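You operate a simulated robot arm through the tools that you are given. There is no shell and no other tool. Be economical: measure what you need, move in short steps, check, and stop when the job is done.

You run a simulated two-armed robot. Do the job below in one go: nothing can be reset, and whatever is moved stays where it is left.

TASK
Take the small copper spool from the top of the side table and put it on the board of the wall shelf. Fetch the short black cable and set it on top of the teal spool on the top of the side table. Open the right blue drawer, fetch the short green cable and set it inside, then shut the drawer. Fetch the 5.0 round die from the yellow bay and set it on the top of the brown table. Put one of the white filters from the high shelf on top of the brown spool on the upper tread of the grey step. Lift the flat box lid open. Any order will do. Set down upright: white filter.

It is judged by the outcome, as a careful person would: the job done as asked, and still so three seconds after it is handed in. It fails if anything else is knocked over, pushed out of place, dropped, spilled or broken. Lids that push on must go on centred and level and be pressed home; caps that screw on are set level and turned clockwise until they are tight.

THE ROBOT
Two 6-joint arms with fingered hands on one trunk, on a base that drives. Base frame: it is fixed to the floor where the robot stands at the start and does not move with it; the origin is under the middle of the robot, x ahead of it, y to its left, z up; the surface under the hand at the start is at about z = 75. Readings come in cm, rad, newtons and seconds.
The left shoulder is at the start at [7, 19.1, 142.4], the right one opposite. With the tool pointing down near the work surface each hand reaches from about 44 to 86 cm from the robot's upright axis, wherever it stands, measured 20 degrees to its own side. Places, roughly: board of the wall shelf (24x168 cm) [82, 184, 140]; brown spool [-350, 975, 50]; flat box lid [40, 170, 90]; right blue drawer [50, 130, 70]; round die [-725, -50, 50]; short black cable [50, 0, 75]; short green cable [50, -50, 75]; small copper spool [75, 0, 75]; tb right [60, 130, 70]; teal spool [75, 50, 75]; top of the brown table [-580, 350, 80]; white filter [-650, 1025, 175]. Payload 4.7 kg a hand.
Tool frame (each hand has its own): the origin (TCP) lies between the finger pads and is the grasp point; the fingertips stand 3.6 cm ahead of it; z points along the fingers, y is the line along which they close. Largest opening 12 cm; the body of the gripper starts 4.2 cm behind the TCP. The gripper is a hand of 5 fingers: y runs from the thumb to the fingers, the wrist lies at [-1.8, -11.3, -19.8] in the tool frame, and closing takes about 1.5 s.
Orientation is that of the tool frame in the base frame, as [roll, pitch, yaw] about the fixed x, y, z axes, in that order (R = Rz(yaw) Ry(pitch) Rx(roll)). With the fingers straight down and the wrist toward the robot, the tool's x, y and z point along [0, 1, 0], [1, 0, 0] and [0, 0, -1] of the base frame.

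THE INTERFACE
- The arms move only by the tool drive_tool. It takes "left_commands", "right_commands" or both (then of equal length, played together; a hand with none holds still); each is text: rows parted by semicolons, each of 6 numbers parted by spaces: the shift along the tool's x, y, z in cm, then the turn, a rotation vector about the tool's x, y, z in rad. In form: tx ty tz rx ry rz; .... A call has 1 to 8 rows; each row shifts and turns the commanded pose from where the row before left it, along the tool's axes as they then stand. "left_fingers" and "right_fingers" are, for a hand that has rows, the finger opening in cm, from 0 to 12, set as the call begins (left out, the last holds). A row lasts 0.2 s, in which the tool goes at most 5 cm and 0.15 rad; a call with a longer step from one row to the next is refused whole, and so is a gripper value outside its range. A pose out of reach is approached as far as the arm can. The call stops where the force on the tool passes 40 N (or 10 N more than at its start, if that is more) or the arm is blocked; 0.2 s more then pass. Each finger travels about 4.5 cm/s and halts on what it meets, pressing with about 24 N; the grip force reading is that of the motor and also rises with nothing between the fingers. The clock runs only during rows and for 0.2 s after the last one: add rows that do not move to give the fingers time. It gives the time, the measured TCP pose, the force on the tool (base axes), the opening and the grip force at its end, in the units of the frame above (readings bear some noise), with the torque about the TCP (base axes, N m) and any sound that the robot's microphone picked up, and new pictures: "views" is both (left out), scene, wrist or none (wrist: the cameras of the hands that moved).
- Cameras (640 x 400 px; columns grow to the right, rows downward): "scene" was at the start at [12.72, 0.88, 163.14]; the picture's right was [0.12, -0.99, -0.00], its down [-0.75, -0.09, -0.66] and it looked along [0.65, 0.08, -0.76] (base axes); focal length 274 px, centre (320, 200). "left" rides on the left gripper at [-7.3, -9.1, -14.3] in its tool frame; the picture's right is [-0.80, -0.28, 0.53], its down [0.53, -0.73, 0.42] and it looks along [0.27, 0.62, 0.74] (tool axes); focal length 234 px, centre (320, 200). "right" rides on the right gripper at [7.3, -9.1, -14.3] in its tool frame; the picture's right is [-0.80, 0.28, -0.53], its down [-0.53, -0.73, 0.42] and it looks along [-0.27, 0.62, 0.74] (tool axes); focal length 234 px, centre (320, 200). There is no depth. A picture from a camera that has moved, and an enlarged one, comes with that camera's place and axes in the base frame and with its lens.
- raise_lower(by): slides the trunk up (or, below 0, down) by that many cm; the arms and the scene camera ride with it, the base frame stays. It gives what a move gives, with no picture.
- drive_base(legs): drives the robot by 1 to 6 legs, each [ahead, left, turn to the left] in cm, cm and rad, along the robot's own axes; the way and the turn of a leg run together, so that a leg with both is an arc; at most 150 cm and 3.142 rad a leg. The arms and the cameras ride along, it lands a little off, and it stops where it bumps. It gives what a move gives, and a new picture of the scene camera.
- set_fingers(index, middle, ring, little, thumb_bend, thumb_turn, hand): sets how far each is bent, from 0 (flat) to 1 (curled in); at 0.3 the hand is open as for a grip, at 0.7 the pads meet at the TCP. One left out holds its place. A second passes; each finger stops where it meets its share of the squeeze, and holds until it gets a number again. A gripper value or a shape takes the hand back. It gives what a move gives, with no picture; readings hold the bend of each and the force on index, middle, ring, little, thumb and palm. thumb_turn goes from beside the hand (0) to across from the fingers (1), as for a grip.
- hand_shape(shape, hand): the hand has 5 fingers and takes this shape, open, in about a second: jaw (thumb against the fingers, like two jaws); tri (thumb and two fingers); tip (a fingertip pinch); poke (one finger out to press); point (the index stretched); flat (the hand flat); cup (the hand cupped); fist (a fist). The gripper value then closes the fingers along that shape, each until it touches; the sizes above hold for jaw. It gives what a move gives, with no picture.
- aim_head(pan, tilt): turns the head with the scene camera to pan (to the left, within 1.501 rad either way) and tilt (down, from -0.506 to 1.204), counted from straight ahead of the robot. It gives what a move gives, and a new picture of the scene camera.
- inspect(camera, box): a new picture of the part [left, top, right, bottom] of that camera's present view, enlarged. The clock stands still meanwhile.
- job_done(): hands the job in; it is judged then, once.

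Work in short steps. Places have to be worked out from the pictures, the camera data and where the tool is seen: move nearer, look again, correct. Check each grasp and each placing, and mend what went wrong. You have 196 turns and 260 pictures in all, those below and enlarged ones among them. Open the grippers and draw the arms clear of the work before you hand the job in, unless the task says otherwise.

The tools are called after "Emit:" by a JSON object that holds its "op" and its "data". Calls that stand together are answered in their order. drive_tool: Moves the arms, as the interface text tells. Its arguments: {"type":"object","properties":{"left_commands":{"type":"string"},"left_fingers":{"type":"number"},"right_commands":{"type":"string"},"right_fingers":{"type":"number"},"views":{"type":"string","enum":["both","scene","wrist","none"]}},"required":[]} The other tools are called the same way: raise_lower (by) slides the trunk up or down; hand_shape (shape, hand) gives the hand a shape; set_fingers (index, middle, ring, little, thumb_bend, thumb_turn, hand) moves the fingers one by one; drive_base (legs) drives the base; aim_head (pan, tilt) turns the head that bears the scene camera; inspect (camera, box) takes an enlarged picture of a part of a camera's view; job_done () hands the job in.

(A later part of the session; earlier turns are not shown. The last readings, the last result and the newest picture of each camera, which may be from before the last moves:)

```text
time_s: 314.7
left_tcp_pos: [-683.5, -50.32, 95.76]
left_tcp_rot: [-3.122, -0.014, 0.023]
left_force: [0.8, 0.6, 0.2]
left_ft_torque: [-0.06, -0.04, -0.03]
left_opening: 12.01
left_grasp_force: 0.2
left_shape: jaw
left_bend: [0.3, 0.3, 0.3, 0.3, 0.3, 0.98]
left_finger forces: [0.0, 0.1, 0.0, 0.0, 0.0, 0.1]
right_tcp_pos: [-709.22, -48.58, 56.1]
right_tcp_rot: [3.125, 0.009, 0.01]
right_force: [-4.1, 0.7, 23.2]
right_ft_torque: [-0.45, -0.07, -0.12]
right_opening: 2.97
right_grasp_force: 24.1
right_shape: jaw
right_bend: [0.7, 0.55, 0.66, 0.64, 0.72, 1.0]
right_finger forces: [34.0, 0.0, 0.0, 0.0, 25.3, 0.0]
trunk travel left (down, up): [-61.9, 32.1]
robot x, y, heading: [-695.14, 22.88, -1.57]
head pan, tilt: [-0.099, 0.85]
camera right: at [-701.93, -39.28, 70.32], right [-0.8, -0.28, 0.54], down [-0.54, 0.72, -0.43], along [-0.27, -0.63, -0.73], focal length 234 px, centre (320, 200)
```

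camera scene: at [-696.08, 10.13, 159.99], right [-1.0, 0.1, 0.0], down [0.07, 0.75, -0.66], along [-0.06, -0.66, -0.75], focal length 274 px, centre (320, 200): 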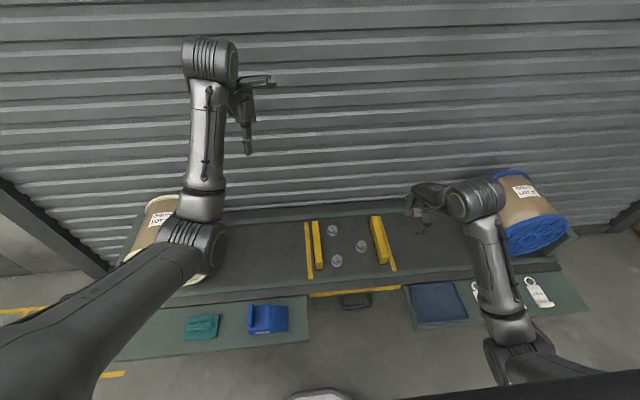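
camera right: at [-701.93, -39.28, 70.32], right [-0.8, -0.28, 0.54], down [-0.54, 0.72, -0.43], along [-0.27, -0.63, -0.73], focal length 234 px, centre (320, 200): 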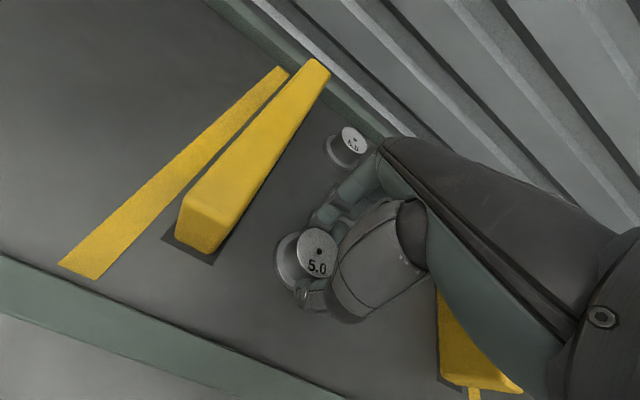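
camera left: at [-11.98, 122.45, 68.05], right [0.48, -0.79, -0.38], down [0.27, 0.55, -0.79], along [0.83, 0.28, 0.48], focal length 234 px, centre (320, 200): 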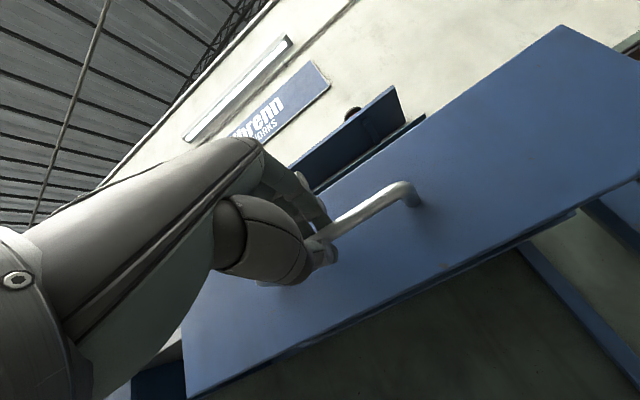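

Only the index and thumb hold the die, at the hand's edge. I reopen, shift 1.6 cm toward it, and regrip.

Emit:
{"op": "drive_tool", "data": {"right_commands": "0 0 0 0 0 0;0 0 0 0 0 0;0 0 0 0 0 0;0 0 0 0 0 0;0 0 -0.3 0 0 0;1.6 0 0 0 0 0;0 0 0 0 0 0", "right_fingers": 9, "views": "none"}}

Emit:
{"op": "drive_tool", "data": {"right_commands": "0 0 0.3 0 0 0;0 0 0 0 0 0;0 0 0 0 0 0;0 0 0 0 0 0;0 0 0 0 0 0;0 0 0 0 0 0;0 0 0 0 0 0", "right_fingers": 2, "views": "wrist"}}

```text
time_s: 316.3
left_tcp_pos: [-683.64, -50.58, 95.54]
left_tcp_rot: [-3.121, -0.012, 0.022]
left_force: [0.5, 0.7, -0.2]
left_ft_torque: [0.0, 0.02, 0.02]
left_opening: 11.97
left_grasp_force: 0.0
left_shape: jaw
left_bend: [0.3, 0.3, 0.3, 0.3, 0.3, 0.98]
left_finger forces: [0.1, 0.0, 0.0, 0.0, 0.0, 0.0]
right_tcp_pos: [-707.71, -48.5, 55.96]
right_tcp_rot: [3.133, 0.01, 0.011]
right_force: [-0.2, 0.2, -0.9]
right_ft_torque: [0.02, -0.02, 0.01]
right_opening: 8.99
right_grasp_force: 0.1
right_shape: jaw
right_bend: [0.26, 0.36, 0.34, 0.34, 0.56, 0.99]
right_finger forces: [0.1, 0.1, 0.0, 0.0, 0.0, 0.0]
trunk travel left (down, up): [-61.9, 32.1]
robot x, y, heading: [-694.99, 22.75, -1.568]
head pan, tilt: [-0.099, 0.85]
```

```text
time_s: 317.9
left_tcp_pos: [-683.48, -50.47, 95.72]
left_tcp_rot: [-3.12, -0.012, 0.022]
left_force: [0.7, 0.3, 0.1]
left_ft_torque: [0.0, 0.02, -0.04]
left_opening: 12.03
left_grasp_force: 0.1
left_shape: jaw
left_bend: [0.3, 0.3, 0.3, 0.3, 0.3, 0.98]
left_finger forces: [0.0, 0.0, 0.0, 0.0, 0.0, 0.0]
right_tcp_pos: [-707.61, -48.57, 55.97]
right_tcp_rot: [3.131, 0.009, 0.014]
right_force: [2.1, 0.2, 10.6]
right_ft_torque: [-0.02, -0.08, 0.08]
right_opening: 2.94
right_grasp_force: 23.9
right_shape: jaw
right_bend: [0.73, 0.54, 0.61, 0.6, 0.75, 1.0]
right_finger forces: [10.3, 9.5, 2.9, 0.1, 20.1, 0.0]
trunk travel left (down, up): [-61.9, 32.1]
robot x, y, heading: [-695.03, 22.93, -1.57]
head pan, tilt: [-0.099, 0.85]
camera right: at [-700.23, -39.26, 70.16], right [-0.8, -0.28, 0.54], down [-0.54, 0.72, -0.43], along [-0.27, -0.63, -0.73], focal length 234 px, centre (320, 200)
```

right: 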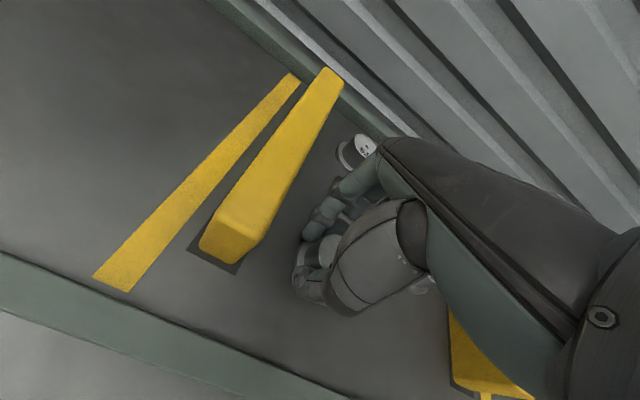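

All fingers now share the grip. I lift and check.

Emit:
{"op": "drive_tool", "data": {"right_commands": "0 0 -1.5 0 0 0;0 0 -3 0 0 0;0 0 -4 0 0 0;0 0 -4 0 0 0;0 0 -4 0 0 0;0 0 -4 0 0 0;0 0 0 0 0 0", "views": "wrist"}}

```text
time_s: 319.5
left_tcp_pos: [-683.59, -50.58, 95.54]
left_tcp_rot: [-3.121, -0.015, 0.023]
left_force: [-0.3, 0.0, -0.1]
left_ft_torque: [0.0, -0.02, 0.01]
left_opening: 11.97
left_grasp_force: 0.0
left_shape: jaw
left_bend: [0.3, 0.3, 0.3, 0.3, 0.3, 0.98]
left_finger forces: [0.0, 0.1, 0.0, 0.0, 0.0, 0.1]
right_tcp_pos: [-707.5, -48.52, 76.14]
right_tcp_rot: [3.135, 0.009, 0.013]
right_force: [-0.2, -0.2, -3.5]
right_ft_torque: [0.0, -0.06, 0.03]
right_opening: 2.52
right_grasp_force: 23.7
right_shape: jaw
right_bend: [0.73, 0.57, 0.62, 0.6, 0.8, 1.0]
right_finger forces: [0.0, 3.1, 5.7, 0.0, 11.3, 0.0]
trunk travel left (down, up): [-61.9, 32.1]
robot x, y, heading: [-694.83, 23.24, -1.566]
head pan, tilt: [-0.099, 0.85]
camera right: at [-700.2, -39.16, 90.42], right [-0.8, -0.28, 0.53], down [-0.54, 0.72, -0.43], along [-0.27, -0.63, -0.73], focal length 234 px, centre (320, 200)
```

right: 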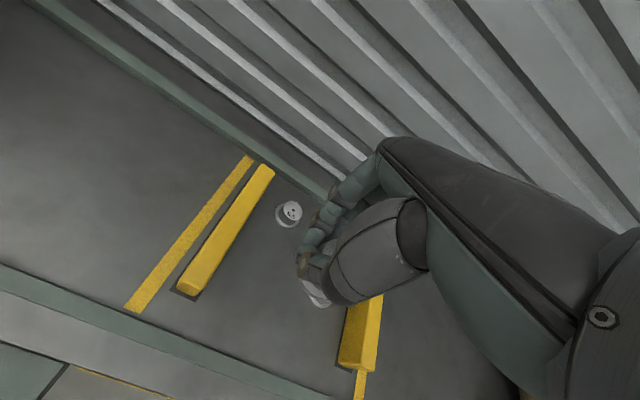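

The die is held but sits low in the fingers. I look closely before travelling.

Emit:
{"op": "inspect", "data": {"camera": "right", "box": [260, 200, 400, 330]}}

```text
3.08 times, centred on (330, 265) of right
camera zoom: at [-700.2, -39.16, 90.42], right [-0.8, -0.28, 0.53], down [-0.54, 0.72, -0.43], along [-0.27, -0.63, -0.73], focal length 720 px, centre (289, 0)
```

zoom: 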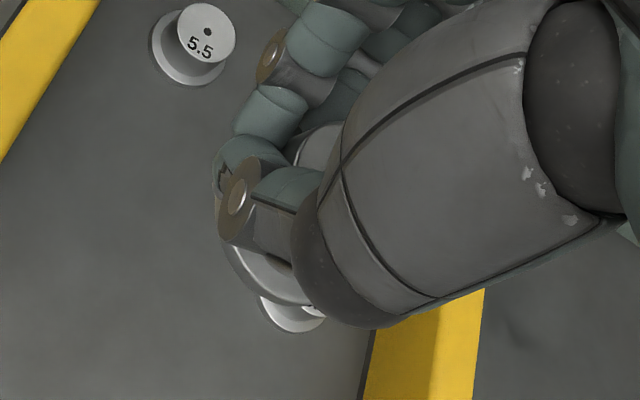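

The die is between thumb and fingers, with the 6.0 die on the deck behind. I tighten the grip, raise the trunk, and back away, turning toward the brown table.

Emit:
{"op": "drive_tool", "data": {"right_commands": "0 0 -2 0 0 0;0 0 0 0 0 0;0 0 0 0 0 0;0 0 0 0 0 0", "right_fingers": 0, "views": "none"}}

Emit:
{"op": "raise_lower", "data": {"by": 32}}

Emit:
{"op": "drive_base", "data": {"legs": [[-60, 0, 0], [0, 0, 2.8]]}}

Emit:
{"op": "aim_head", "data": {"pan": -0.1, "tilt": 0.2}}

```text
time_s: 320.5
left_tcp_pos: [-683.61, -50.57, 95.44]
left_tcp_rot: [-3.12, -0.013, 0.021]
left_force: [0.3, -0.2, -0.5]
left_ft_torque: [-0.02, -0.01, 0.0]
left_opening: 11.98
left_grasp_force: 0.1
left_shape: jaw
left_bend: [0.3, 0.3, 0.3, 0.3, 0.3, 0.98]
left_finger forces: [0.1, 0.0, 0.0, 0.0, 0.0, 0.0]
right_tcp_pos: [-707.51, -48.33, 78.15]
right_tcp_rot: [3.135, 0.009, 0.013]
right_force: [-0.5, 0.0, -3.1]
right_ft_torque: [-0.02, -0.05, 0.01]
right_opening: 2.48
right_grasp_force: 23.9
right_shape: jaw
right_bend: [0.73, 0.57, 0.62, 0.6, 0.8, 1.0]
right_finger forces: [0.1, 3.2, 5.8, 0.0, 11.1, 0.0]
trunk travel left (down, up): [-61.9, 32.1]
robot x, y, heading: [-694.96, 22.76, -1.567]
head pan, tilt: [-0.099, 0.85]
```

```text
time_s: 323.7
left_tcp_pos: [-683.65, -50.65, 127.57]
left_tcp_rot: [-3.12, -0.013, 0.023]
left_force: [0.0, 0.5, -0.7]
left_ft_torque: [0.0, 0.0, 0.02]
left_opening: 12.0
left_grasp_force: 0.1
left_shape: jaw
left_bend: [0.3, 0.3, 0.3, 0.3, 0.3, 0.98]
left_finger forces: [0.0, 0.1, 0.0, 0.1, 0.1, 0.1]
right_tcp_pos: [-707.54, -48.37, 110.15]
right_tcp_rot: [3.134, 0.007, 0.012]
right_force: [0.3, 0.2, -2.5]
right_ft_torque: [0.0, -0.08, 0.02]
right_opening: 2.48
right_grasp_force: 24.7
right_shape: jaw
right_bend: [0.73, 0.57, 0.62, 0.6, 0.8, 1.0]
right_finger forces: [0.1, 3.1, 5.8, 0.0, 11.2, 0.0]
trunk travel left (down, up): [-93.9, 0.1]
robot x, y, heading: [-695.16, 23.05, -1.565]
head pan, tilt: [-0.099, 0.85]
```

```text
time_s: 333.9
left_tcp_pos: [-679.35, 155.69, 127.53]
left_tcp_rot: [-3.121, -0.012, 2.795]
left_force: [1.1, 0.2, 0.0]
left_ft_torque: [0.06, -0.03, 0.0]
left_opening: 12.01
left_grasp_force: 0.0
left_shape: jaw
left_bend: [0.3, 0.3, 0.3, 0.3, 0.3, 0.98]
left_finger forces: [0.0, 0.0, 0.1, 0.0, 0.0, 0.0]
right_tcp_pos: [-657.91, 144.96, 110.07]
right_tcp_rot: [3.135, 0.009, 2.784]
right_force: [0.6, 1.5, -2.4]
right_ft_torque: [0.05, 0.05, 0.0]
right_opening: 2.49
right_grasp_force: 24.3
right_shape: jaw
right_bend: [0.73, 0.57, 0.62, 0.6, 0.8, 1.0]
right_finger forces: [0.0, 2.9, 5.3, 0.0, 10.6, 0.0]
trunk travel left (down, up): [-93.9, 0.1]
robot x, y, heading: [-695.21, 82.36, 1.203]
head pan, tilt: [-0.099, 0.85]
camera scene: at [-689.89, 94.67, 166.98], right [0.89, -0.45, 0.0], down [-0.34, -0.67, -0.66], along [0.3, 0.59, -0.75], focal length 274 px, centre (320, 200)
```

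scene: 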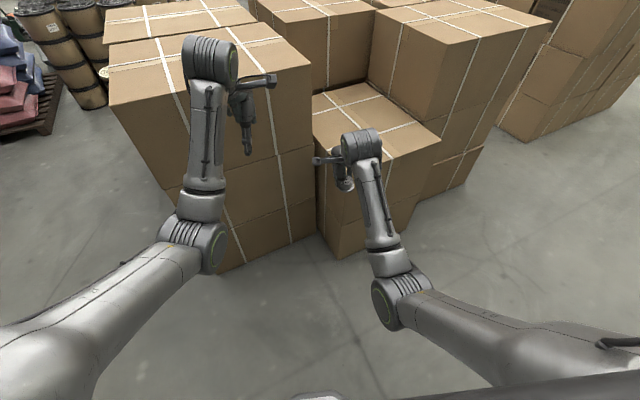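

```text
time_s: 334.9
left_tcp_pos: [-679.35, 155.61, 127.55]
left_tcp_rot: [-3.121, -0.012, 2.795]
left_force: [-0.8, -0.2, -0.1]
left_ft_torque: [-0.02, 0.0, 0.0]
left_opening: 11.99
left_grasp_force: 0.0
left_shape: jaw
left_bend: [0.3, 0.3, 0.3, 0.3, 0.3, 0.98]
left_finger forces: [0.0, 0.0, 0.1, 0.1, 0.0, 0.0]
right_tcp_pos: [-657.71, 144.91, 110.05]
right_tcp_rot: [3.131, 0.008, 2.784]
right_force: [-0.9, 0.2, -3.2]
right_ft_torque: [0.03, 0.07, -0.01]
right_opening: 2.51
right_grasp_force: 23.9
right_shape: jaw
right_bend: [0.73, 0.57, 0.62, 0.6, 0.8, 1.0]
right_finger forces: [0.0, 3.0, 5.4, 0.0, 10.4, 0.1]
trunk travel left (down, up): [-93.9, 0.1]
robot x, y, heading: [-695.42, 82.75, 1.203]
head pan, tilt: [-0.099, 0.201]
camera scene: at [-689.22, 96.02, 172.74], right [0.89, -0.45, 0.0], down [-0.09, -0.18, -0.98], along [0.44, 0.87, -0.2], focal length 274 px, centre (320, 200)
```

scene: 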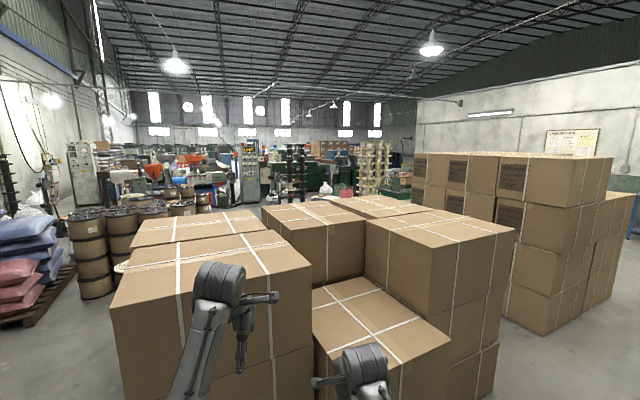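

A stack of cartons stands close ahead, and an aisle opens at x about -460. I back off, square up, slide right to the aisle and drive in to look for the brown table.

Emit:
{"op": "drive_base", "data": {"legs": [[-25, 0, 0], [0, 0, 0.367], [0, -130, 0], [0, -115, 0], [120, 0, 0]]}}

Emit:
{"op": "aim_head", "data": {"pan": 0.6, "tilt": 0.25}}

```text
time_s: 355.1
left_tcp_pos: [-470.47, 250.62, 127.53]
left_tcp_rot: [-3.121, -0.013, -3.126]
left_force: [0.5, 0.2, -0.3]
left_ft_torque: [-0.01, 0.06, -0.02]
left_opening: 11.99
left_grasp_force: 0.0
left_shape: jaw
left_bend: [0.3, 0.3, 0.3, 0.3, 0.3, 0.98]
left_finger forces: [0.1, 0.0, 0.1, 0.0, 0.0, 0.0]
right_tcp_pos: [-446.68, 248.17, 110.24]
right_tcp_rot: [3.133, 0.008, -3.138]
right_force: [1.1, -1.1, -3.2]
right_ft_torque: [0.0, 0.05, 0.01]
right_opening: 2.52
right_grasp_force: 23.5
right_shape: jaw
right_bend: [0.73, 0.57, 0.62, 0.6, 0.8, 1.0]
right_finger forces: [0.1, 3.1, 5.0, 0.0, 10.5, 0.0]
trunk travel left (down, up): [-93.9, 0.1]
robot x, y, heading: [-459.41, 176.42, 1.563]
head pan, tilt: [-0.099, 0.201]
camera scene: at [-458.65, 191.23, 172.76], right [0.99, -0.1, 0.0], down [-0.02, -0.2, -0.98], along [0.1, 0.97, -0.2], focal length 274 px, centre (320, 200)
```

scene: 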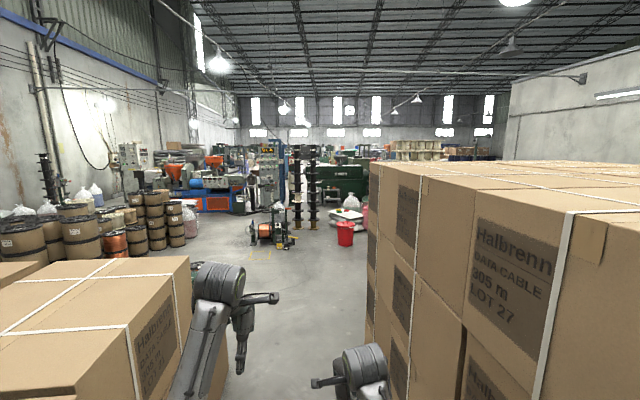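

```text
time_s: 356.2
left_tcp_pos: [-470.7, 250.66, 127.48]
left_tcp_rot: [-3.12, -0.013, -3.126]
left_force: [0.0, -0.8, 0.4]
left_ft_torque: [0.01, 0.0, 0.01]
left_opening: 12.0
left_grasp_force: 0.0
left_shape: jaw
left_bend: [0.3, 0.3, 0.3, 0.3, 0.3, 0.98]
left_finger forces: [0.1, 0.1, 0.0, 0.0, 0.1, 0.1]
right_tcp_pos: [-446.58, 248.13, 110.29]
right_tcp_rot: [3.133, 0.01, -3.139]
right_force: [-0.2, 0.1, -2.2]
right_ft_torque: [0.02, 0.05, 0.04]
right_opening: 2.49
right_grasp_force: 24.5
right_shape: jaw
right_bend: [0.73, 0.57, 0.62, 0.6, 0.8, 1.0]
right_finger forces: [0.1, 3.0, 5.1, 0.0, 10.4, 0.0]
trunk travel left (down, up): [-93.9, 0.1]
robot x, y, heading: [-459.61, 176.86, 1.57]
head pan, tilt: [0.6, 0.25]
camera scene: at [-464.85, 189.75, 172.3], right [0.83, 0.56, 0.0], down [0.14, -0.2, -0.97], along [-0.54, 0.8, -0.25], focal length 274 px, centre (320, 200)
```

scene: 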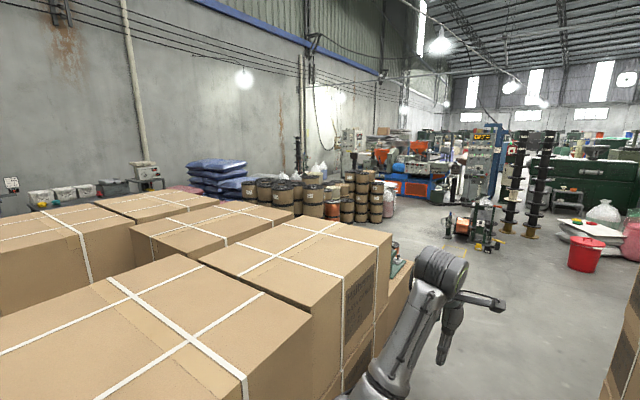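

The table must be just behind the left cartons. I go further up the aisle and look left.

Emit:
{"op": "drive_base", "data": {"legs": [[140, 0, 0], [70, 0, 0]]}}

Emit:
{"op": "aim_head", "data": {"pan": 1.45, "tilt": 0.4}}

```text
time_s: 366.6
left_tcp_pos: [-471.0, 460.46, 127.52]
left_tcp_rot: [-3.12, -0.012, -3.12]
left_force: [0.8, 0.8, 0.5]
left_ft_torque: [-0.02, -0.01, 0.0]
left_opening: 12.0
left_grasp_force: 0.0
left_shape: jaw
left_bend: [0.3, 0.3, 0.3, 0.3, 0.3, 0.98]
left_finger forces: [0.0, 0.0, 0.0, 0.1, 0.0, 0.0]
right_tcp_pos: [-446.88, 458.31, 110.22]
right_tcp_rot: [3.132, 0.009, -3.13]
right_force: [0.0, 0.0, -2.6]
right_ft_torque: [0.01, 0.08, -0.02]
right_opening: 2.49
right_grasp_force: 23.9
right_shape: jaw
right_bend: [0.73, 0.57, 0.62, 0.6, 0.8, 1.0]
right_finger forces: [0.1, 3.0, 5.0, 0.0, 10.3, 0.1]
trunk travel left (down, up): [-93.9, 0.1]
robot x, y, heading: [-459.45, 386.87, 1.575]
head pan, tilt: [0.6, 0.25]
camera scene: at [-464.83, 399.68, 172.31], right [0.82, 0.57, 0.0], down [0.14, -0.2, -0.97], along [-0.55, 0.8, -0.25], focal length 274 px, centre (320, 200)
```

scene: 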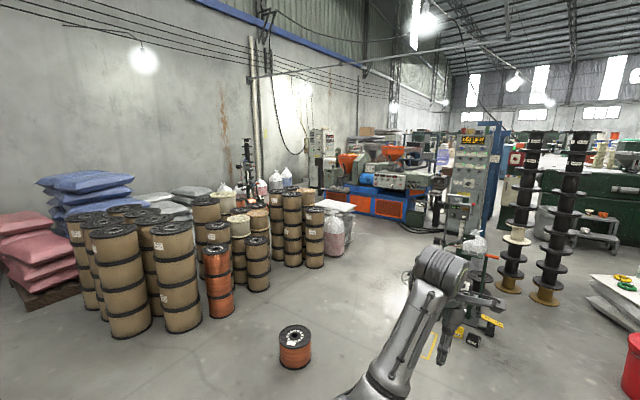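

```text
time_s: 367.8
left_tcp_pos: [-471.0, 460.56, 127.58]
left_tcp_rot: [-3.121, -0.013, -3.119]
left_force: [0.6, -0.3, -0.7]
left_ft_torque: [0.02, 0.05, -0.03]
left_opening: 12.0
left_grasp_force: 0.0
left_shape: jaw
left_bend: [0.3, 0.3, 0.3, 0.3, 0.3, 0.98]
left_finger forces: [0.0, 0.0, 0.0, 0.0, 0.0, 0.0]
right_tcp_pos: [-447.07, 458.34, 110.17]
right_tcp_rot: [3.132, 0.009, -3.13]
right_force: [-0.6, -0.8, -1.8]
right_ft_torque: [0.03, 0.04, 0.04]
right_opening: 2.5
right_grasp_force: 24.1
right_shape: jaw
right_bend: [0.73, 0.57, 0.62, 0.6, 0.8, 1.0]
right_finger forces: [0.0, 3.0, 4.9, 0.0, 10.4, 0.0]
trunk travel left (down, up): [-93.9, 0.1]
robot x, y, heading: [-459.62, 386.85, 1.572]
head pan, tilt: [1.45, 0.4]
camera scene: at [-468.74, 393.18, 170.91], right [0.12, 0.99, 0.0], down [0.39, -0.05, -0.92], along [-0.91, 0.11, -0.39], focal length 274 px, centre (320, 200)
```

scene: 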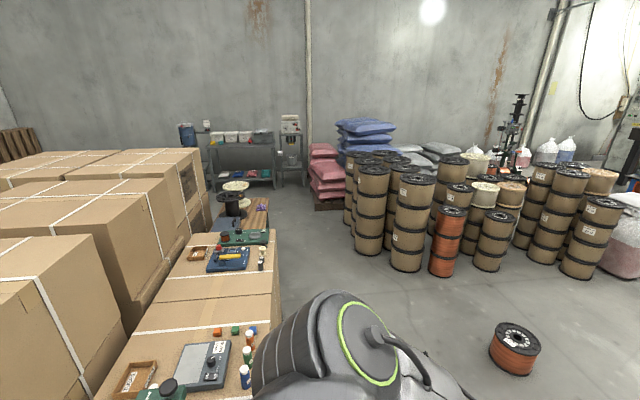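

Items stand on a row of brown surfaces beside the cartons. I enlarge this area to tell the brown table.

Emit:
{"op": "inspect", "data": {"camera": "scene", "box": [90, 170, 310, 400]}}

```text
1.74 times, centred on (200, 285) of scene
camera zoom: at [-468.74, 393.18, 170.91], right [0.12, 0.99, 0.0], down [0.39, -0.05, -0.92], along [-0.91, 0.11, -0.39], focal length 477 px, centre (529, 52)
```

zoom: 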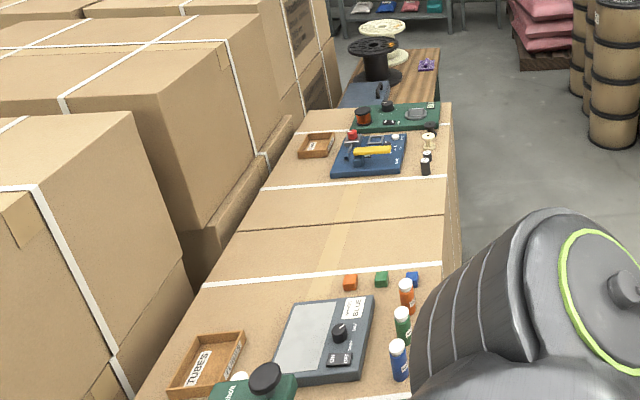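

The brown top with gadgets spans about x -633…-515, y 345…382, which matches the given place (-580, 350, 80). I swing round to face it from its open side, with the right hand toward a clear patch near (-563, 365).

Emit:
{"op": "drive_base", "data": {"legs": [[60, 0, 0], [0, 90, 0], [0, 0, 3.14]]}}

Emit:
{"op": "aim_head", "data": {"pan": -0.1, "tilt": 0.8}}

```text
time_s: 383.3
left_tcp_pos: [-536.48, 373.67, 127.57]
left_tcp_rot: [-3.121, -0.011, 0.05]
left_force: [0.3, 0.2, 0.1]
left_ft_torque: [-0.01, 0.01, -0.01]
left_opening: 12.01
left_grasp_force: 0.1
left_shape: jaw
left_bend: [0.3, 0.3, 0.3, 0.3, 0.3, 0.98]
left_finger forces: [0.1, 0.0, 0.1, 0.0, 0.0, 0.0]
right_tcp_pos: [-560.51, 375.19, 110.13]
right_tcp_rot: [3.134, 0.01, 0.04]
right_force: [0.8, 0.0, -2.8]
right_ft_torque: [0.01, -0.03, -0.02]
right_opening: 2.49
right_grasp_force: 23.9
right_shape: jaw
right_bend: [0.73, 0.58, 0.63, 0.6, 0.8, 1.0]
right_finger forces: [0.1, 2.6, 4.6, 0.1, 9.8, 0.0]
trunk travel left (down, up): [-93.9, 0.1]
robot x, y, heading: [-549.82, 447.22, -1.543]
head pan, tilt: [1.45, 0.4]
camera scene: at [-540.79, 440.85, 170.9], right [-0.09, -1.0, 0.0], down [-0.39, 0.04, -0.92], along [0.92, -0.08, -0.39], focal length 274 px, centre (320, 200)
```

scene: 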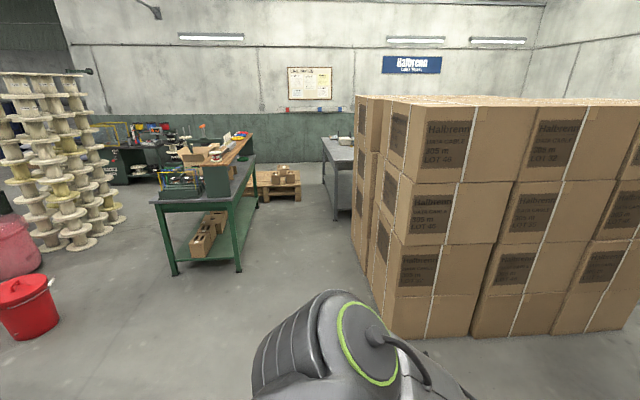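

```text
time_s: 384.9
left_tcp_pos: [-536.51, 373.71, 127.55]
left_tcp_rot: [-3.12, -0.013, 0.05]
left_force: [-0.6, -0.3, 0.2]
left_ft_torque: [0.01, 0.0, -0.02]
left_opening: 11.98
left_grasp_force: 0.0
left_shape: jaw
left_bend: [0.3, 0.3, 0.3, 0.3, 0.3, 0.98]
left_finger forces: [0.1, 0.0, 0.0, 0.0, 0.0, 0.0]
right_tcp_pos: [-560.57, 375.22, 110.13]
right_tcp_rot: [3.135, 0.008, 0.04]
right_force: [0.4, 1.2, -1.9]
right_ft_torque: [-0.01, -0.05, 0.01]
right_opening: 2.49
right_grasp_force: 23.9
right_shape: jaw
right_bend: [0.73, 0.58, 0.63, 0.6, 0.8, 1.0]
right_finger forces: [0.0, 2.7, 4.5, 0.1, 9.6, 0.0]
trunk travel left (down, up): [-93.9, 0.1]
robot x, y, heading: [-550.23, 446.71, -1.543]
head pan, tilt: [-0.099, 0.799]
camera scene: at [-550.55, 433.64, 167.39], right [-1.0, 0.07, 0.0], down [0.05, 0.72, -0.7], along [-0.05, -0.7, -0.72], focal length 274 px, centre (320, 200)
```

scene: 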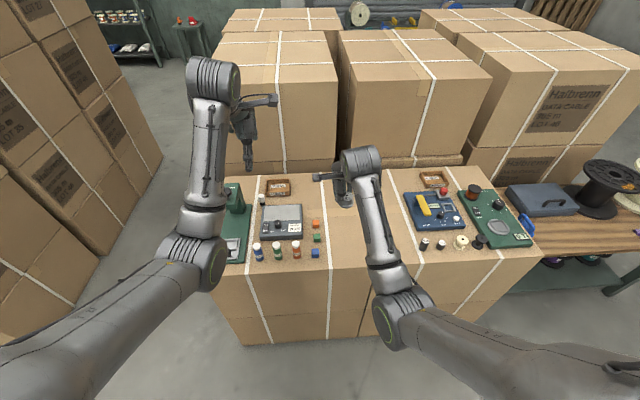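

The right hand is already near a clear patch between the gadgets. I lower the trunk by 14 cm, nudge forward, and look from the wrist.

Emit:
{"op": "raise_lower", "data": {"by": -14}}

Emit:
{"op": "drive_tool", "data": {"right_commands": "-0.6 2.5 0 0 0 0;-0.6 2.5 1 0 0 0;0 1 2 0 0 0;0 0 0 0 0 0", "views": "both"}}

```text
time_s: 386.6
left_tcp_pos: [-536.43, 373.7, 113.64]
left_tcp_rot: [-3.12, -0.012, 0.051]
left_force: [0.1, 0.3, 0.0]
left_ft_torque: [0.02, 0.05, 0.0]
left_opening: 12.0
left_grasp_force: 0.0
left_shape: jaw
left_bend: [0.3, 0.3, 0.3, 0.3, 0.3, 0.98]
left_finger forces: [0.0, 0.0, 0.1, 0.0, 0.1, 0.0]
right_tcp_pos: [-560.67, 375.16, 96.08]
right_tcp_rot: [3.133, 0.01, 0.039]
right_force: [0.4, 0.4, -2.7]
right_ft_torque: [-0.02, -0.05, -0.01]
right_opening: 2.48
right_grasp_force: 23.8
right_shape: jaw
right_bend: [0.73, 0.58, 0.63, 0.6, 0.8, 1.0]
right_finger forces: [0.1, 2.8, 4.4, 0.1, 9.7, 0.0]
trunk travel left (down, up): [-79.9, 14.1]
robot x, y, heading: [-549.99, 446.49, -1.538]
head pan, tilt: [-0.099, 0.799]
```

```text
time_s: 387.6
left_tcp_pos: [-536.47, 373.63, 113.53]
left_tcp_rot: [-3.121, -0.012, 0.05]
left_force: [0.2, 0.2, 0.9]
left_ft_torque: [-0.03, 0.01, -0.01]
left_opening: 11.96
left_grasp_force: 0.0
left_shape: jaw
left_bend: [0.3, 0.3, 0.3, 0.3, 0.3, 0.98]
left_finger forces: [0.0, 0.0, 0.0, 0.1, 0.0, 0.0]
right_tcp_pos: [-561.51, 369.08, 93.01]
right_tcp_rot: [3.135, 0.009, 0.038]
right_force: [0.9, -0.9, -2.9]
right_ft_torque: [-0.01, -0.05, 0.0]
right_opening: 2.49
right_grasp_force: 24.3
right_shape: jaw
right_bend: [0.73, 0.58, 0.63, 0.6, 0.81, 1.0]
right_finger forces: [0.0, 2.9, 4.3, 0.0, 9.8, 0.1]
trunk travel left (down, up): [-79.9, 14.1]
robot x, y, heading: [-550.05, 447.2, -1.537]
head pan, tilt: [-0.099, 0.799]
camera scene: at [-550.56, 433.65, 153.39], right [-1.0, 0.07, 0.0], down [0.05, 0.72, -0.7], along [-0.05, -0.7, -0.72], focal length 274 px, centre (320, 200)
camera right: at [-554.42, 378.52, 107.37], right [-0.79, -0.31, 0.54], down [-0.56, 0.71, -0.43], along [-0.25, -0.64, -0.73], focal length 234 px, centre (320, 200)
```

scene: 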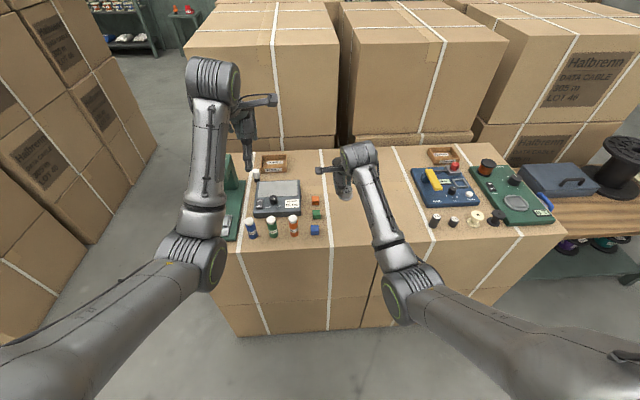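
right: 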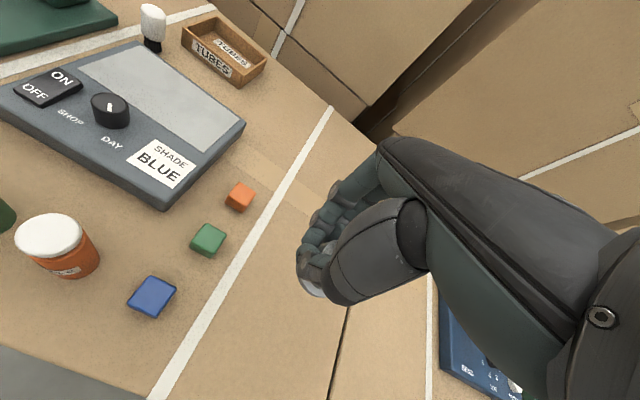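

The wooden table further right is only about 50 cm high, so this 80 cm brown top is the right one. I lower the die until it touches.

Emit:
{"op": "drive_tool", "data": {"right_commands": "0 0 2 0 0 0;0 0 1.5 0 0 0;0 0 1 0 0 0;0 0 0.7 0 0 0;0 0 0.7 0 0 0;0 0 0.7 0 0 0;0 0 0.5 0 0 0;0 0 0 0 0 0", "views": "none"}}

```text
time_s: 389.4
left_tcp_pos: [-536.54, 373.7, 113.55]
left_tcp_rot: [-3.121, -0.012, 0.051]
left_force: [-0.6, -0.5, 0.4]
left_ft_torque: [-0.02, 0.02, 0.0]
left_opening: 12.01
left_grasp_force: 0.0
left_shape: jaw
left_bend: [0.3, 0.3, 0.3, 0.3, 0.3, 0.98]
left_finger forces: [0.0, 0.1, 0.0, 0.0, 0.0, 0.0]
right_tcp_pos: [-561.54, 369.2, 86.15]
right_tcp_rot: [3.133, 0.009, 0.038]
right_force: [-0.3, -0.5, -0.1]
right_ft_torque: [0.01, 0.02, 0.0]
right_opening: 2.4
right_grasp_force: 24.1
right_shape: jaw
right_bend: [0.73, 0.59, 0.64, 0.6, 0.81, 1.0]
right_finger forces: [0.1, 0.0, 0.0, 0.1, 0.1, 0.0]
trunk travel left (down, up): [-79.9, 14.1]
robot x, y, heading: [-549.97, 446.7, -1.539]
head pan, tilt: [-0.099, 0.799]
```

The load has gone from the hand and the fingers feel nothing, so I look at whether the die already stands on the surface.

Emit:
{"op": "inspect", "data": {"camera": "right", "box": [220, 160, 440, 340]}}

```text
2.22 times, centred on (330, 250) of right
camera zoom: at [-554.45, 378.53, 100.33], right [-0.79, -0.31, 0.54], down [-0.56, 0.71, -0.43], along [-0.25, -0.64, -0.73], focal length 520 px, centre (298, 89)
```

zoom: 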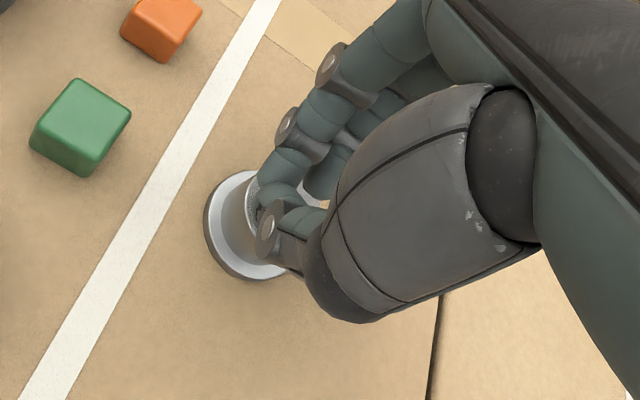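

The die stands upright on the brown top. I open the fingers wide and rise straight up.

Emit:
{"op": "drive_tool", "data": {"right_commands": "0 0 0 0 0 0;0 0 0 0 0 0;0 0 0 0 0 0;0 0 -1 0 0 0;0 0 -3 0 0 0;0 0 -4 0 0 0;0 0 -4 0 0 0;0 0 -4 0 0 0", "right_fingers": 9, "views": "wrist"}}

```text
time_s: 391.2
left_tcp_pos: [-536.56, 373.73, 113.57]
left_tcp_rot: [-3.121, -0.014, 0.051]
left_force: [0.7, 0.2, 0.6]
left_ft_torque: [-0.02, 0.03, 0.0]
left_opening: 11.98
left_grasp_force: 0.0
left_shape: jaw
left_bend: [0.3, 0.3, 0.3, 0.3, 0.3, 0.98]
left_finger forces: [0.0, 0.0, 0.0, 0.1, 0.1, 0.0]
right_tcp_pos: [-561.35, 369.21, 102.09]
right_tcp_rot: [3.133, 0.011, 0.039]
right_force: [-0.1, 0.2, 0.1]
right_ft_torque: [-0.01, 0.02, 0.03]
right_opening: 8.96
right_grasp_force: 0.0
right_shape: jaw
right_bend: [0.26, 0.36, 0.34, 0.34, 0.56, 0.99]
right_finger forces: [0.0, 0.0, 0.1, 0.0, 0.0, 0.1]
trunk travel left (down, up): [-79.9, 14.1]
robot x, y, heading: [-550.24, 446.71, -1.54]
head pan, tilt: [-0.099, 0.799]
camera right: at [-554.37, 378.66, 116.36], right [-0.79, -0.31, 0.54], down [-0.56, 0.71, -0.43], along [-0.25, -0.64, -0.73], focal length 234 px, centre (320, 200)
```

right: 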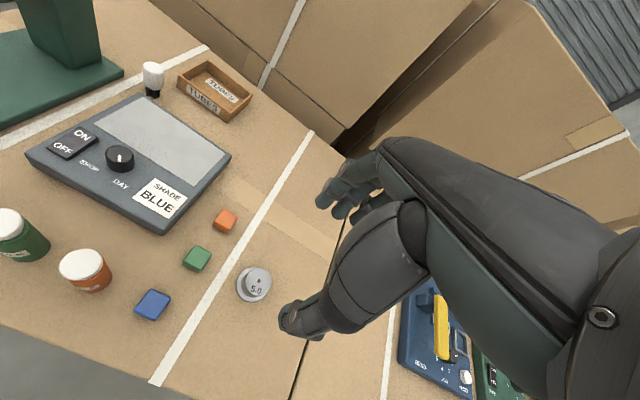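

The 5.0 die stands on the brown table. Next is the filter at the far north: I pull back, turn round and look ahead.

Emit:
{"op": "raise_lower", "data": {"by": 14}}

Emit:
{"op": "drive_base", "data": {"legs": [[-20, 50, 0], [-80, 10, 0], [0, 0, 3.1]]}}

Emit:
{"op": "aim_head", "data": {"pan": 0.0, "tilt": 0.2}}

```text
time_s: 392.9
left_tcp_pos: [-536.54, 373.63, 127.5]
left_tcp_rot: [-3.122, -0.012, 0.052]
left_force: [-0.9, 0.0, -0.2]
left_ft_torque: [0.01, -0.04, 0.04]
left_opening: 12.0
left_grasp_force: 0.1
left_shape: jaw
left_bend: [0.3, 0.3, 0.3, 0.3, 0.3, 0.98]
left_finger forces: [0.0, 0.1, 0.0, 0.0, 0.1, 0.0]
right_tcp_pos: [-561.37, 369.2, 115.92]
right_tcp_rot: [3.133, 0.008, 0.039]
right_force: [0.3, 0.3, 0.6]
right_ft_torque: [0.05, 0.02, 0.03]
right_opening: 8.99
right_grasp_force: 0.1
right_shape: jaw
right_bend: [0.26, 0.36, 0.34, 0.34, 0.56, 0.99]
right_finger forces: [0.0, 0.1, 0.0, 0.0, 0.0, 0.1]
trunk travel left (down, up): [-93.9, 0.1]
robot x, y, heading: [-550.33, 446.98, -1.539]
head pan, tilt: [-0.099, 0.799]
```

```text
time_s: 407.6
left_tcp_pos: [-502.97, 621.87, 127.52]
left_tcp_rot: [-3.122, -0.013, -3.122]
left_force: [0.6, -0.4, 0.3]
left_ft_torque: [-0.02, 0.01, -0.04]
left_opening: 11.97
left_grasp_force: 0.0
left_shape: jaw
left_bend: [0.3, 0.3, 0.3, 0.3, 0.3, 0.98]
left_finger forces: [0.0, 0.0, 0.0, 0.0, 0.0, 0.0]
right_tcp_pos: [-477.97, 625.54, 116.02]
right_tcp_rot: [3.133, 0.009, -3.135]
right_force: [-0.7, 0.5, -0.7]
right_ft_torque: [-0.01, -0.02, -0.04]
right_opening: 9.0
right_grasp_force: 0.1
right_shape: jaw
right_bend: [0.26, 0.36, 0.34, 0.34, 0.56, 0.99]
right_finger forces: [0.0, 0.1, 0.0, 0.1, 0.1, 0.1]
trunk travel left (down, up): [-93.9, 0.1]
robot x, y, heading: [-491.8, 548.49, 1.567]
head pan, tilt: [-0.099, 0.799]
camera scene: at [-490.92, 561.35, 167.39], right [0.99, -0.1, 0.0], down [-0.07, -0.71, -0.7], along [0.07, 0.69, -0.72], focal length 274 px, centre (320, 200)
```

scene: 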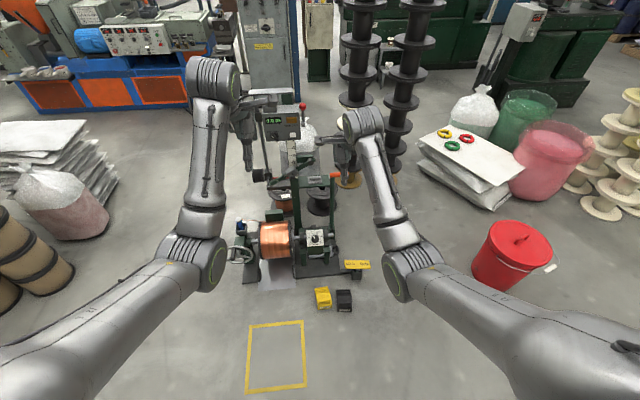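

```text
time_s: 408.6
left_tcp_pos: [-503.04, 621.85, 127.64]
left_tcp_rot: [-3.12, -0.012, -3.123]
left_force: [-0.1, -0.2, -1.2]
left_ft_torque: [0.0, 0.01, -0.01]
left_opening: 11.99
left_grasp_force: 0.1
left_shape: jaw
left_bend: [0.3, 0.3, 0.3, 0.3, 0.3, 0.98]
left_finger forces: [0.0, 0.1, 0.0, 0.0, 0.0, 0.1]
right_tcp_pos: [-477.78, 625.45, 115.94]
right_tcp_rot: [3.134, 0.01, -3.135]
right_force: [-0.4, -0.3, 0.4]
right_ft_torque: [-0.01, 0.01, 0.0]
right_opening: 8.96
right_grasp_force: 0.0
right_shape: jaw
right_bend: [0.26, 0.36, 0.34, 0.34, 0.56, 0.99]
right_finger forces: [0.0, 0.0, 0.0, 0.0, 0.1, 0.0]
trunk travel left (down, up): [-93.9, 0.1]
robot x, y, heading: [-491.62, 548.78, 1.571]
head pan, tilt: [0.0, 0.201]
camera scene: at [-491.73, 562.64, 172.75], right [1.0, 0.0, 0.0], down [0.0, -0.2, -0.98], along [0.0, 0.98, -0.2], focal length 274 px, centre (320, 200)
```

scene: 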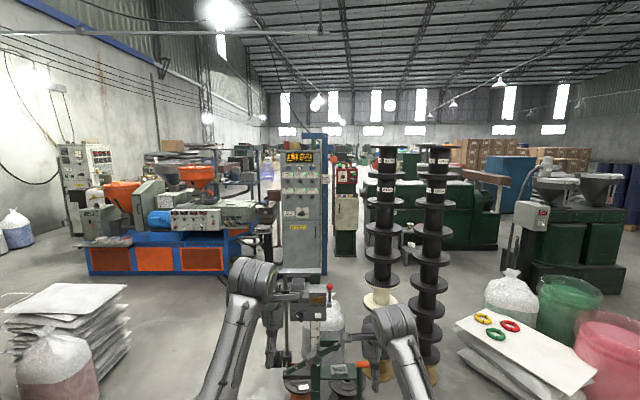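

Beyond the machines I need a passage. I enlarge the middle of this view to study the gaps.

Emit:
{"op": "inspect", "data": {"camera": "scene", "box": [200, 120, 520, 320]}}

```text
2.00 times, centred on (360, 220) of scene
camera zoom: at [-491.73, 562.64, 172.75], right [1.0, 0.0, 0.0], down [0.0, -0.2, -0.98], along [0.0, 0.98, -0.2], focal length 548 px, centre (240, 160)
```

zoom: 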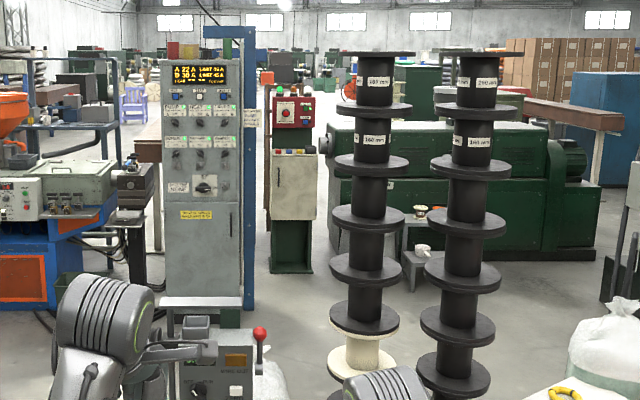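

The step stands behind the black reel columns, and the shelf lies behind the orange machine. I take the clear lane left of the trolley (x about -585), up to y 780, then look around.

Emit:
{"op": "drive_base", "data": {"legs": [[42, 94, 0], [120, 0, 0], [65, 0, 0]]}}

Emit:
{"op": "aim_head", "data": {"pan": 0.2, "tilt": 0.05}}

```text
time_s: 422.8
left_tcp_pos: [-596.17, 848.73, 127.61]
left_tcp_rot: [-3.122, -0.012, -3.128]
left_force: [0.0, -0.2, 0.8]
left_ft_torque: [-0.01, 0.0, 0.02]
left_opening: 11.99
left_grasp_force: 0.0
left_shape: jaw
left_bend: [0.3, 0.3, 0.3, 0.3, 0.3, 0.98]
left_finger forces: [0.0, 0.1, 0.0, 0.1, 0.1, 0.0]
right_tcp_pos: [-571.06, 852.42, 116.21]
right_tcp_rot: [3.133, 0.008, -3.138]
right_force: [0.5, -0.6, 0.3]
right_ft_torque: [-0.01, 0.03, 0.02]
right_opening: 8.98
right_grasp_force: 0.0
right_shape: jaw
right_bend: [0.26, 0.36, 0.34, 0.34, 0.56, 0.99]
right_finger forces: [0.1, 0.1, 0.0, 0.0, 0.0, 0.1]
trunk travel left (down, up): [-93.9, 0.1]
robot x, y, heading: [-585.2, 775.13, 1.566]
head pan, tilt: [0.0, 0.201]
camera scene: at [-585.17, 789.46, 172.77], right [1.0, -0.01, 0.0], down [0.0, -0.2, -0.98], along [0.01, 0.98, -0.2], focal length 274 px, centre (320, 200)
```

scene: 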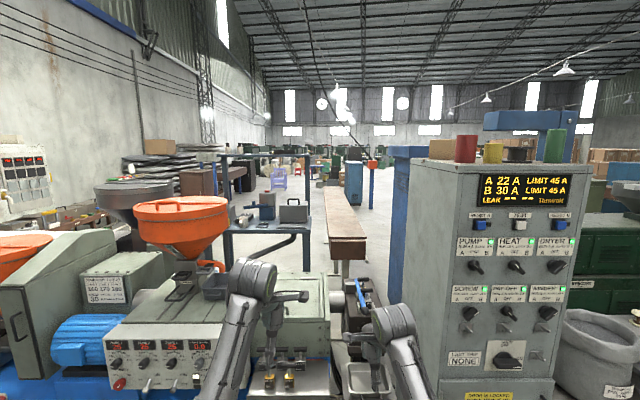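

```text
time_s: 423.6
left_tcp_pos: [-596.11, 848.9, 127.41]
left_tcp_rot: [-3.121, -0.012, -3.127]
left_force: [0.2, -0.6, 0.0]
left_ft_torque: [-0.03, 0.01, -0.01]
left_opening: 12.0
left_grasp_force: 0.1
left_shape: jaw
left_bend: [0.3, 0.3, 0.3, 0.3, 0.3, 0.98]
left_finger forces: [0.1, 0.1, 0.0, 0.0, 0.1, 0.0]
right_tcp_pos: [-571.01, 852.45, 116.02]
right_tcp_rot: [3.133, 0.009, -3.139]
right_force: [0.0, -0.6, 0.2]
right_ft_torque: [-0.02, -0.01, -0.03]
right_opening: 8.95
right_grasp_force: 0.0
right_shape: jaw
right_bend: [0.26, 0.36, 0.34, 0.34, 0.56, 0.99]
right_finger forces: [0.0, 0.0, 0.1, 0.1, 0.1, 0.0]
trunk travel left (down, up): [-93.9, 0.1]
robot x, y, heading: [-585.5, 775.5, 1.564]
head pan, tilt: [0.201, 0.051]
camera scene: at [-586.99, 789.29, 174.13], right [0.98, 0.19, 0.0], down [0.01, -0.05, -1.0], along [-0.19, 0.98, -0.05], focal length 274 px, centre (320, 200)
```

scene: 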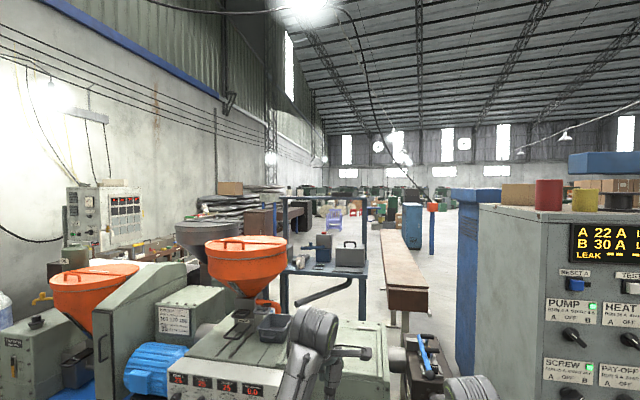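

The blue shelf frame is seen beyond the machine, near (-640, 1025). I look to the right for a way round.

Emit:
{"op": "aim_head", "data": {"pan": -0.75, "tilt": 0.35}}

```text
time_s: 424.8
left_tcp_pos: [-596.15, 848.84, 127.51]
left_tcp_rot: [-3.12, -0.011, -3.129]
left_force: [0.4, 0.0, -1.1]
left_ft_torque: [-0.01, -0.01, 0.01]
left_opening: 12.01
left_grasp_force: 0.2
left_shape: jaw
left_bend: [0.3, 0.3, 0.3, 0.3, 0.3, 0.98]
left_finger forces: [0.1, 0.0, 0.0, 0.0, 0.0, 0.1]
right_tcp_pos: [-571.11, 852.47, 115.94]
right_tcp_rot: [3.133, 0.01, -3.138]
right_force: [-0.5, -0.3, 0.2]
right_ft_torque: [-0.01, 0.0, -0.01]
right_opening: 8.97
right_grasp_force: 0.0
right_shape: jaw
right_bend: [0.26, 0.36, 0.34, 0.34, 0.56, 0.99]
right_finger forces: [0.1, 0.1, 0.1, 0.0, 0.0, 0.1]
trunk travel left (down, up): [-93.9, 0.1]
robot x, y, heading: [-585.21, 775.57, 1.564]
head pan, tilt: [-0.75, 0.351]
camera scene: at [-578.84, 787.09, 171.36], right [0.73, -0.69, 0.0], down [-0.24, -0.25, -0.94], along [0.64, 0.68, -0.34], focal length 274 px, centre (320, 200)
```

scene: 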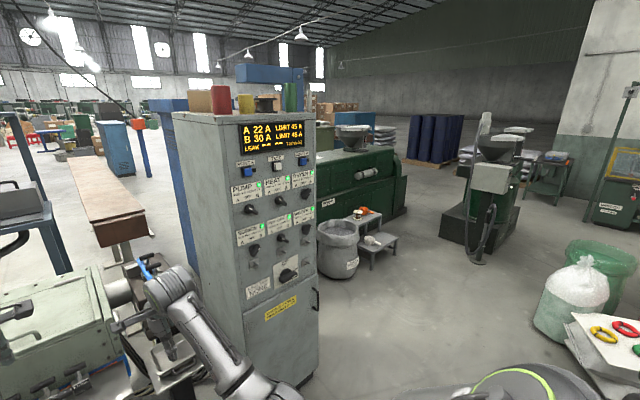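

The straight way north is closed on this side. I look left for a passage west of the orange machine.

Emit:
{"op": "aim_head", "data": {"pan": 0.75, "tilt": 0.35}}

```text
time_s: 426.4
left_tcp_pos: [-596.21, 848.87, 127.58]
left_tcp_rot: [-3.121, -0.012, -3.128]
left_force: [-0.3, -0.1, -0.1]
left_ft_torque: [0.02, 0.0, -0.02]
left_opening: 12.0
left_grasp_force: 0.0
left_shape: jaw
left_bend: [0.3, 0.3, 0.3, 0.3, 0.3, 0.98]
left_finger forces: [0.0, 0.0, 0.1, 0.0, 0.0, 0.0]
right_tcp_pos: [-571.09, 852.43, 116.05]
right_tcp_rot: [3.134, 0.01, -3.139]
right_force: [0.1, -0.1, 0.0]
right_ft_torque: [0.01, -0.01, 0.0]
right_opening: 8.95
right_grasp_force: 0.1
right_shape: jaw
right_bend: [0.26, 0.36, 0.34, 0.34, 0.56, 0.99]
right_finger forces: [0.1, 0.0, 0.1, 0.0, 0.0, 0.0]
trunk travel left (down, up): [-93.9, 0.1]
robot x, y, heading: [-585.3, 775.36, 1.569]
head pan, tilt: [0.75, 0.351]
camera scene: at [-591.53, 787.14, 171.36], right [0.74, 0.68, 0.0], down [0.23, -0.25, -0.94], along [-0.64, 0.69, -0.34], focal length 274 px, centre (320, 200)
```

scene: 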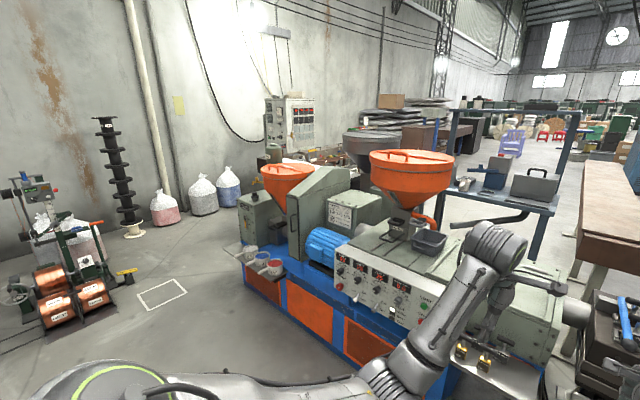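

West of the machine there is open floor. I enlarge the shelf and the area behind the machine to judge access.

Emit:
{"op": "inspect", "data": {"camera": "scene", "box": [240, 80, 600, 240]}}

```text
1.78 times, centred on (420, 160) of scene
camera zoom: at [-591.53, 787.14, 171.36], right [0.74, 0.68, 0.0], down [0.23, -0.25, -0.94], along [-0.64, 0.69, -0.34], focal length 487 px, centre (142, 271)
```

zoom: 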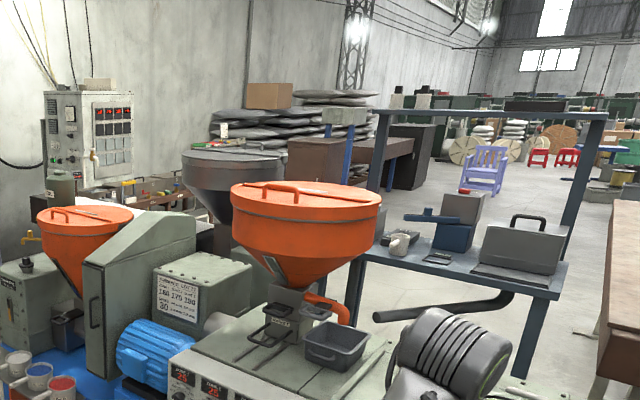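

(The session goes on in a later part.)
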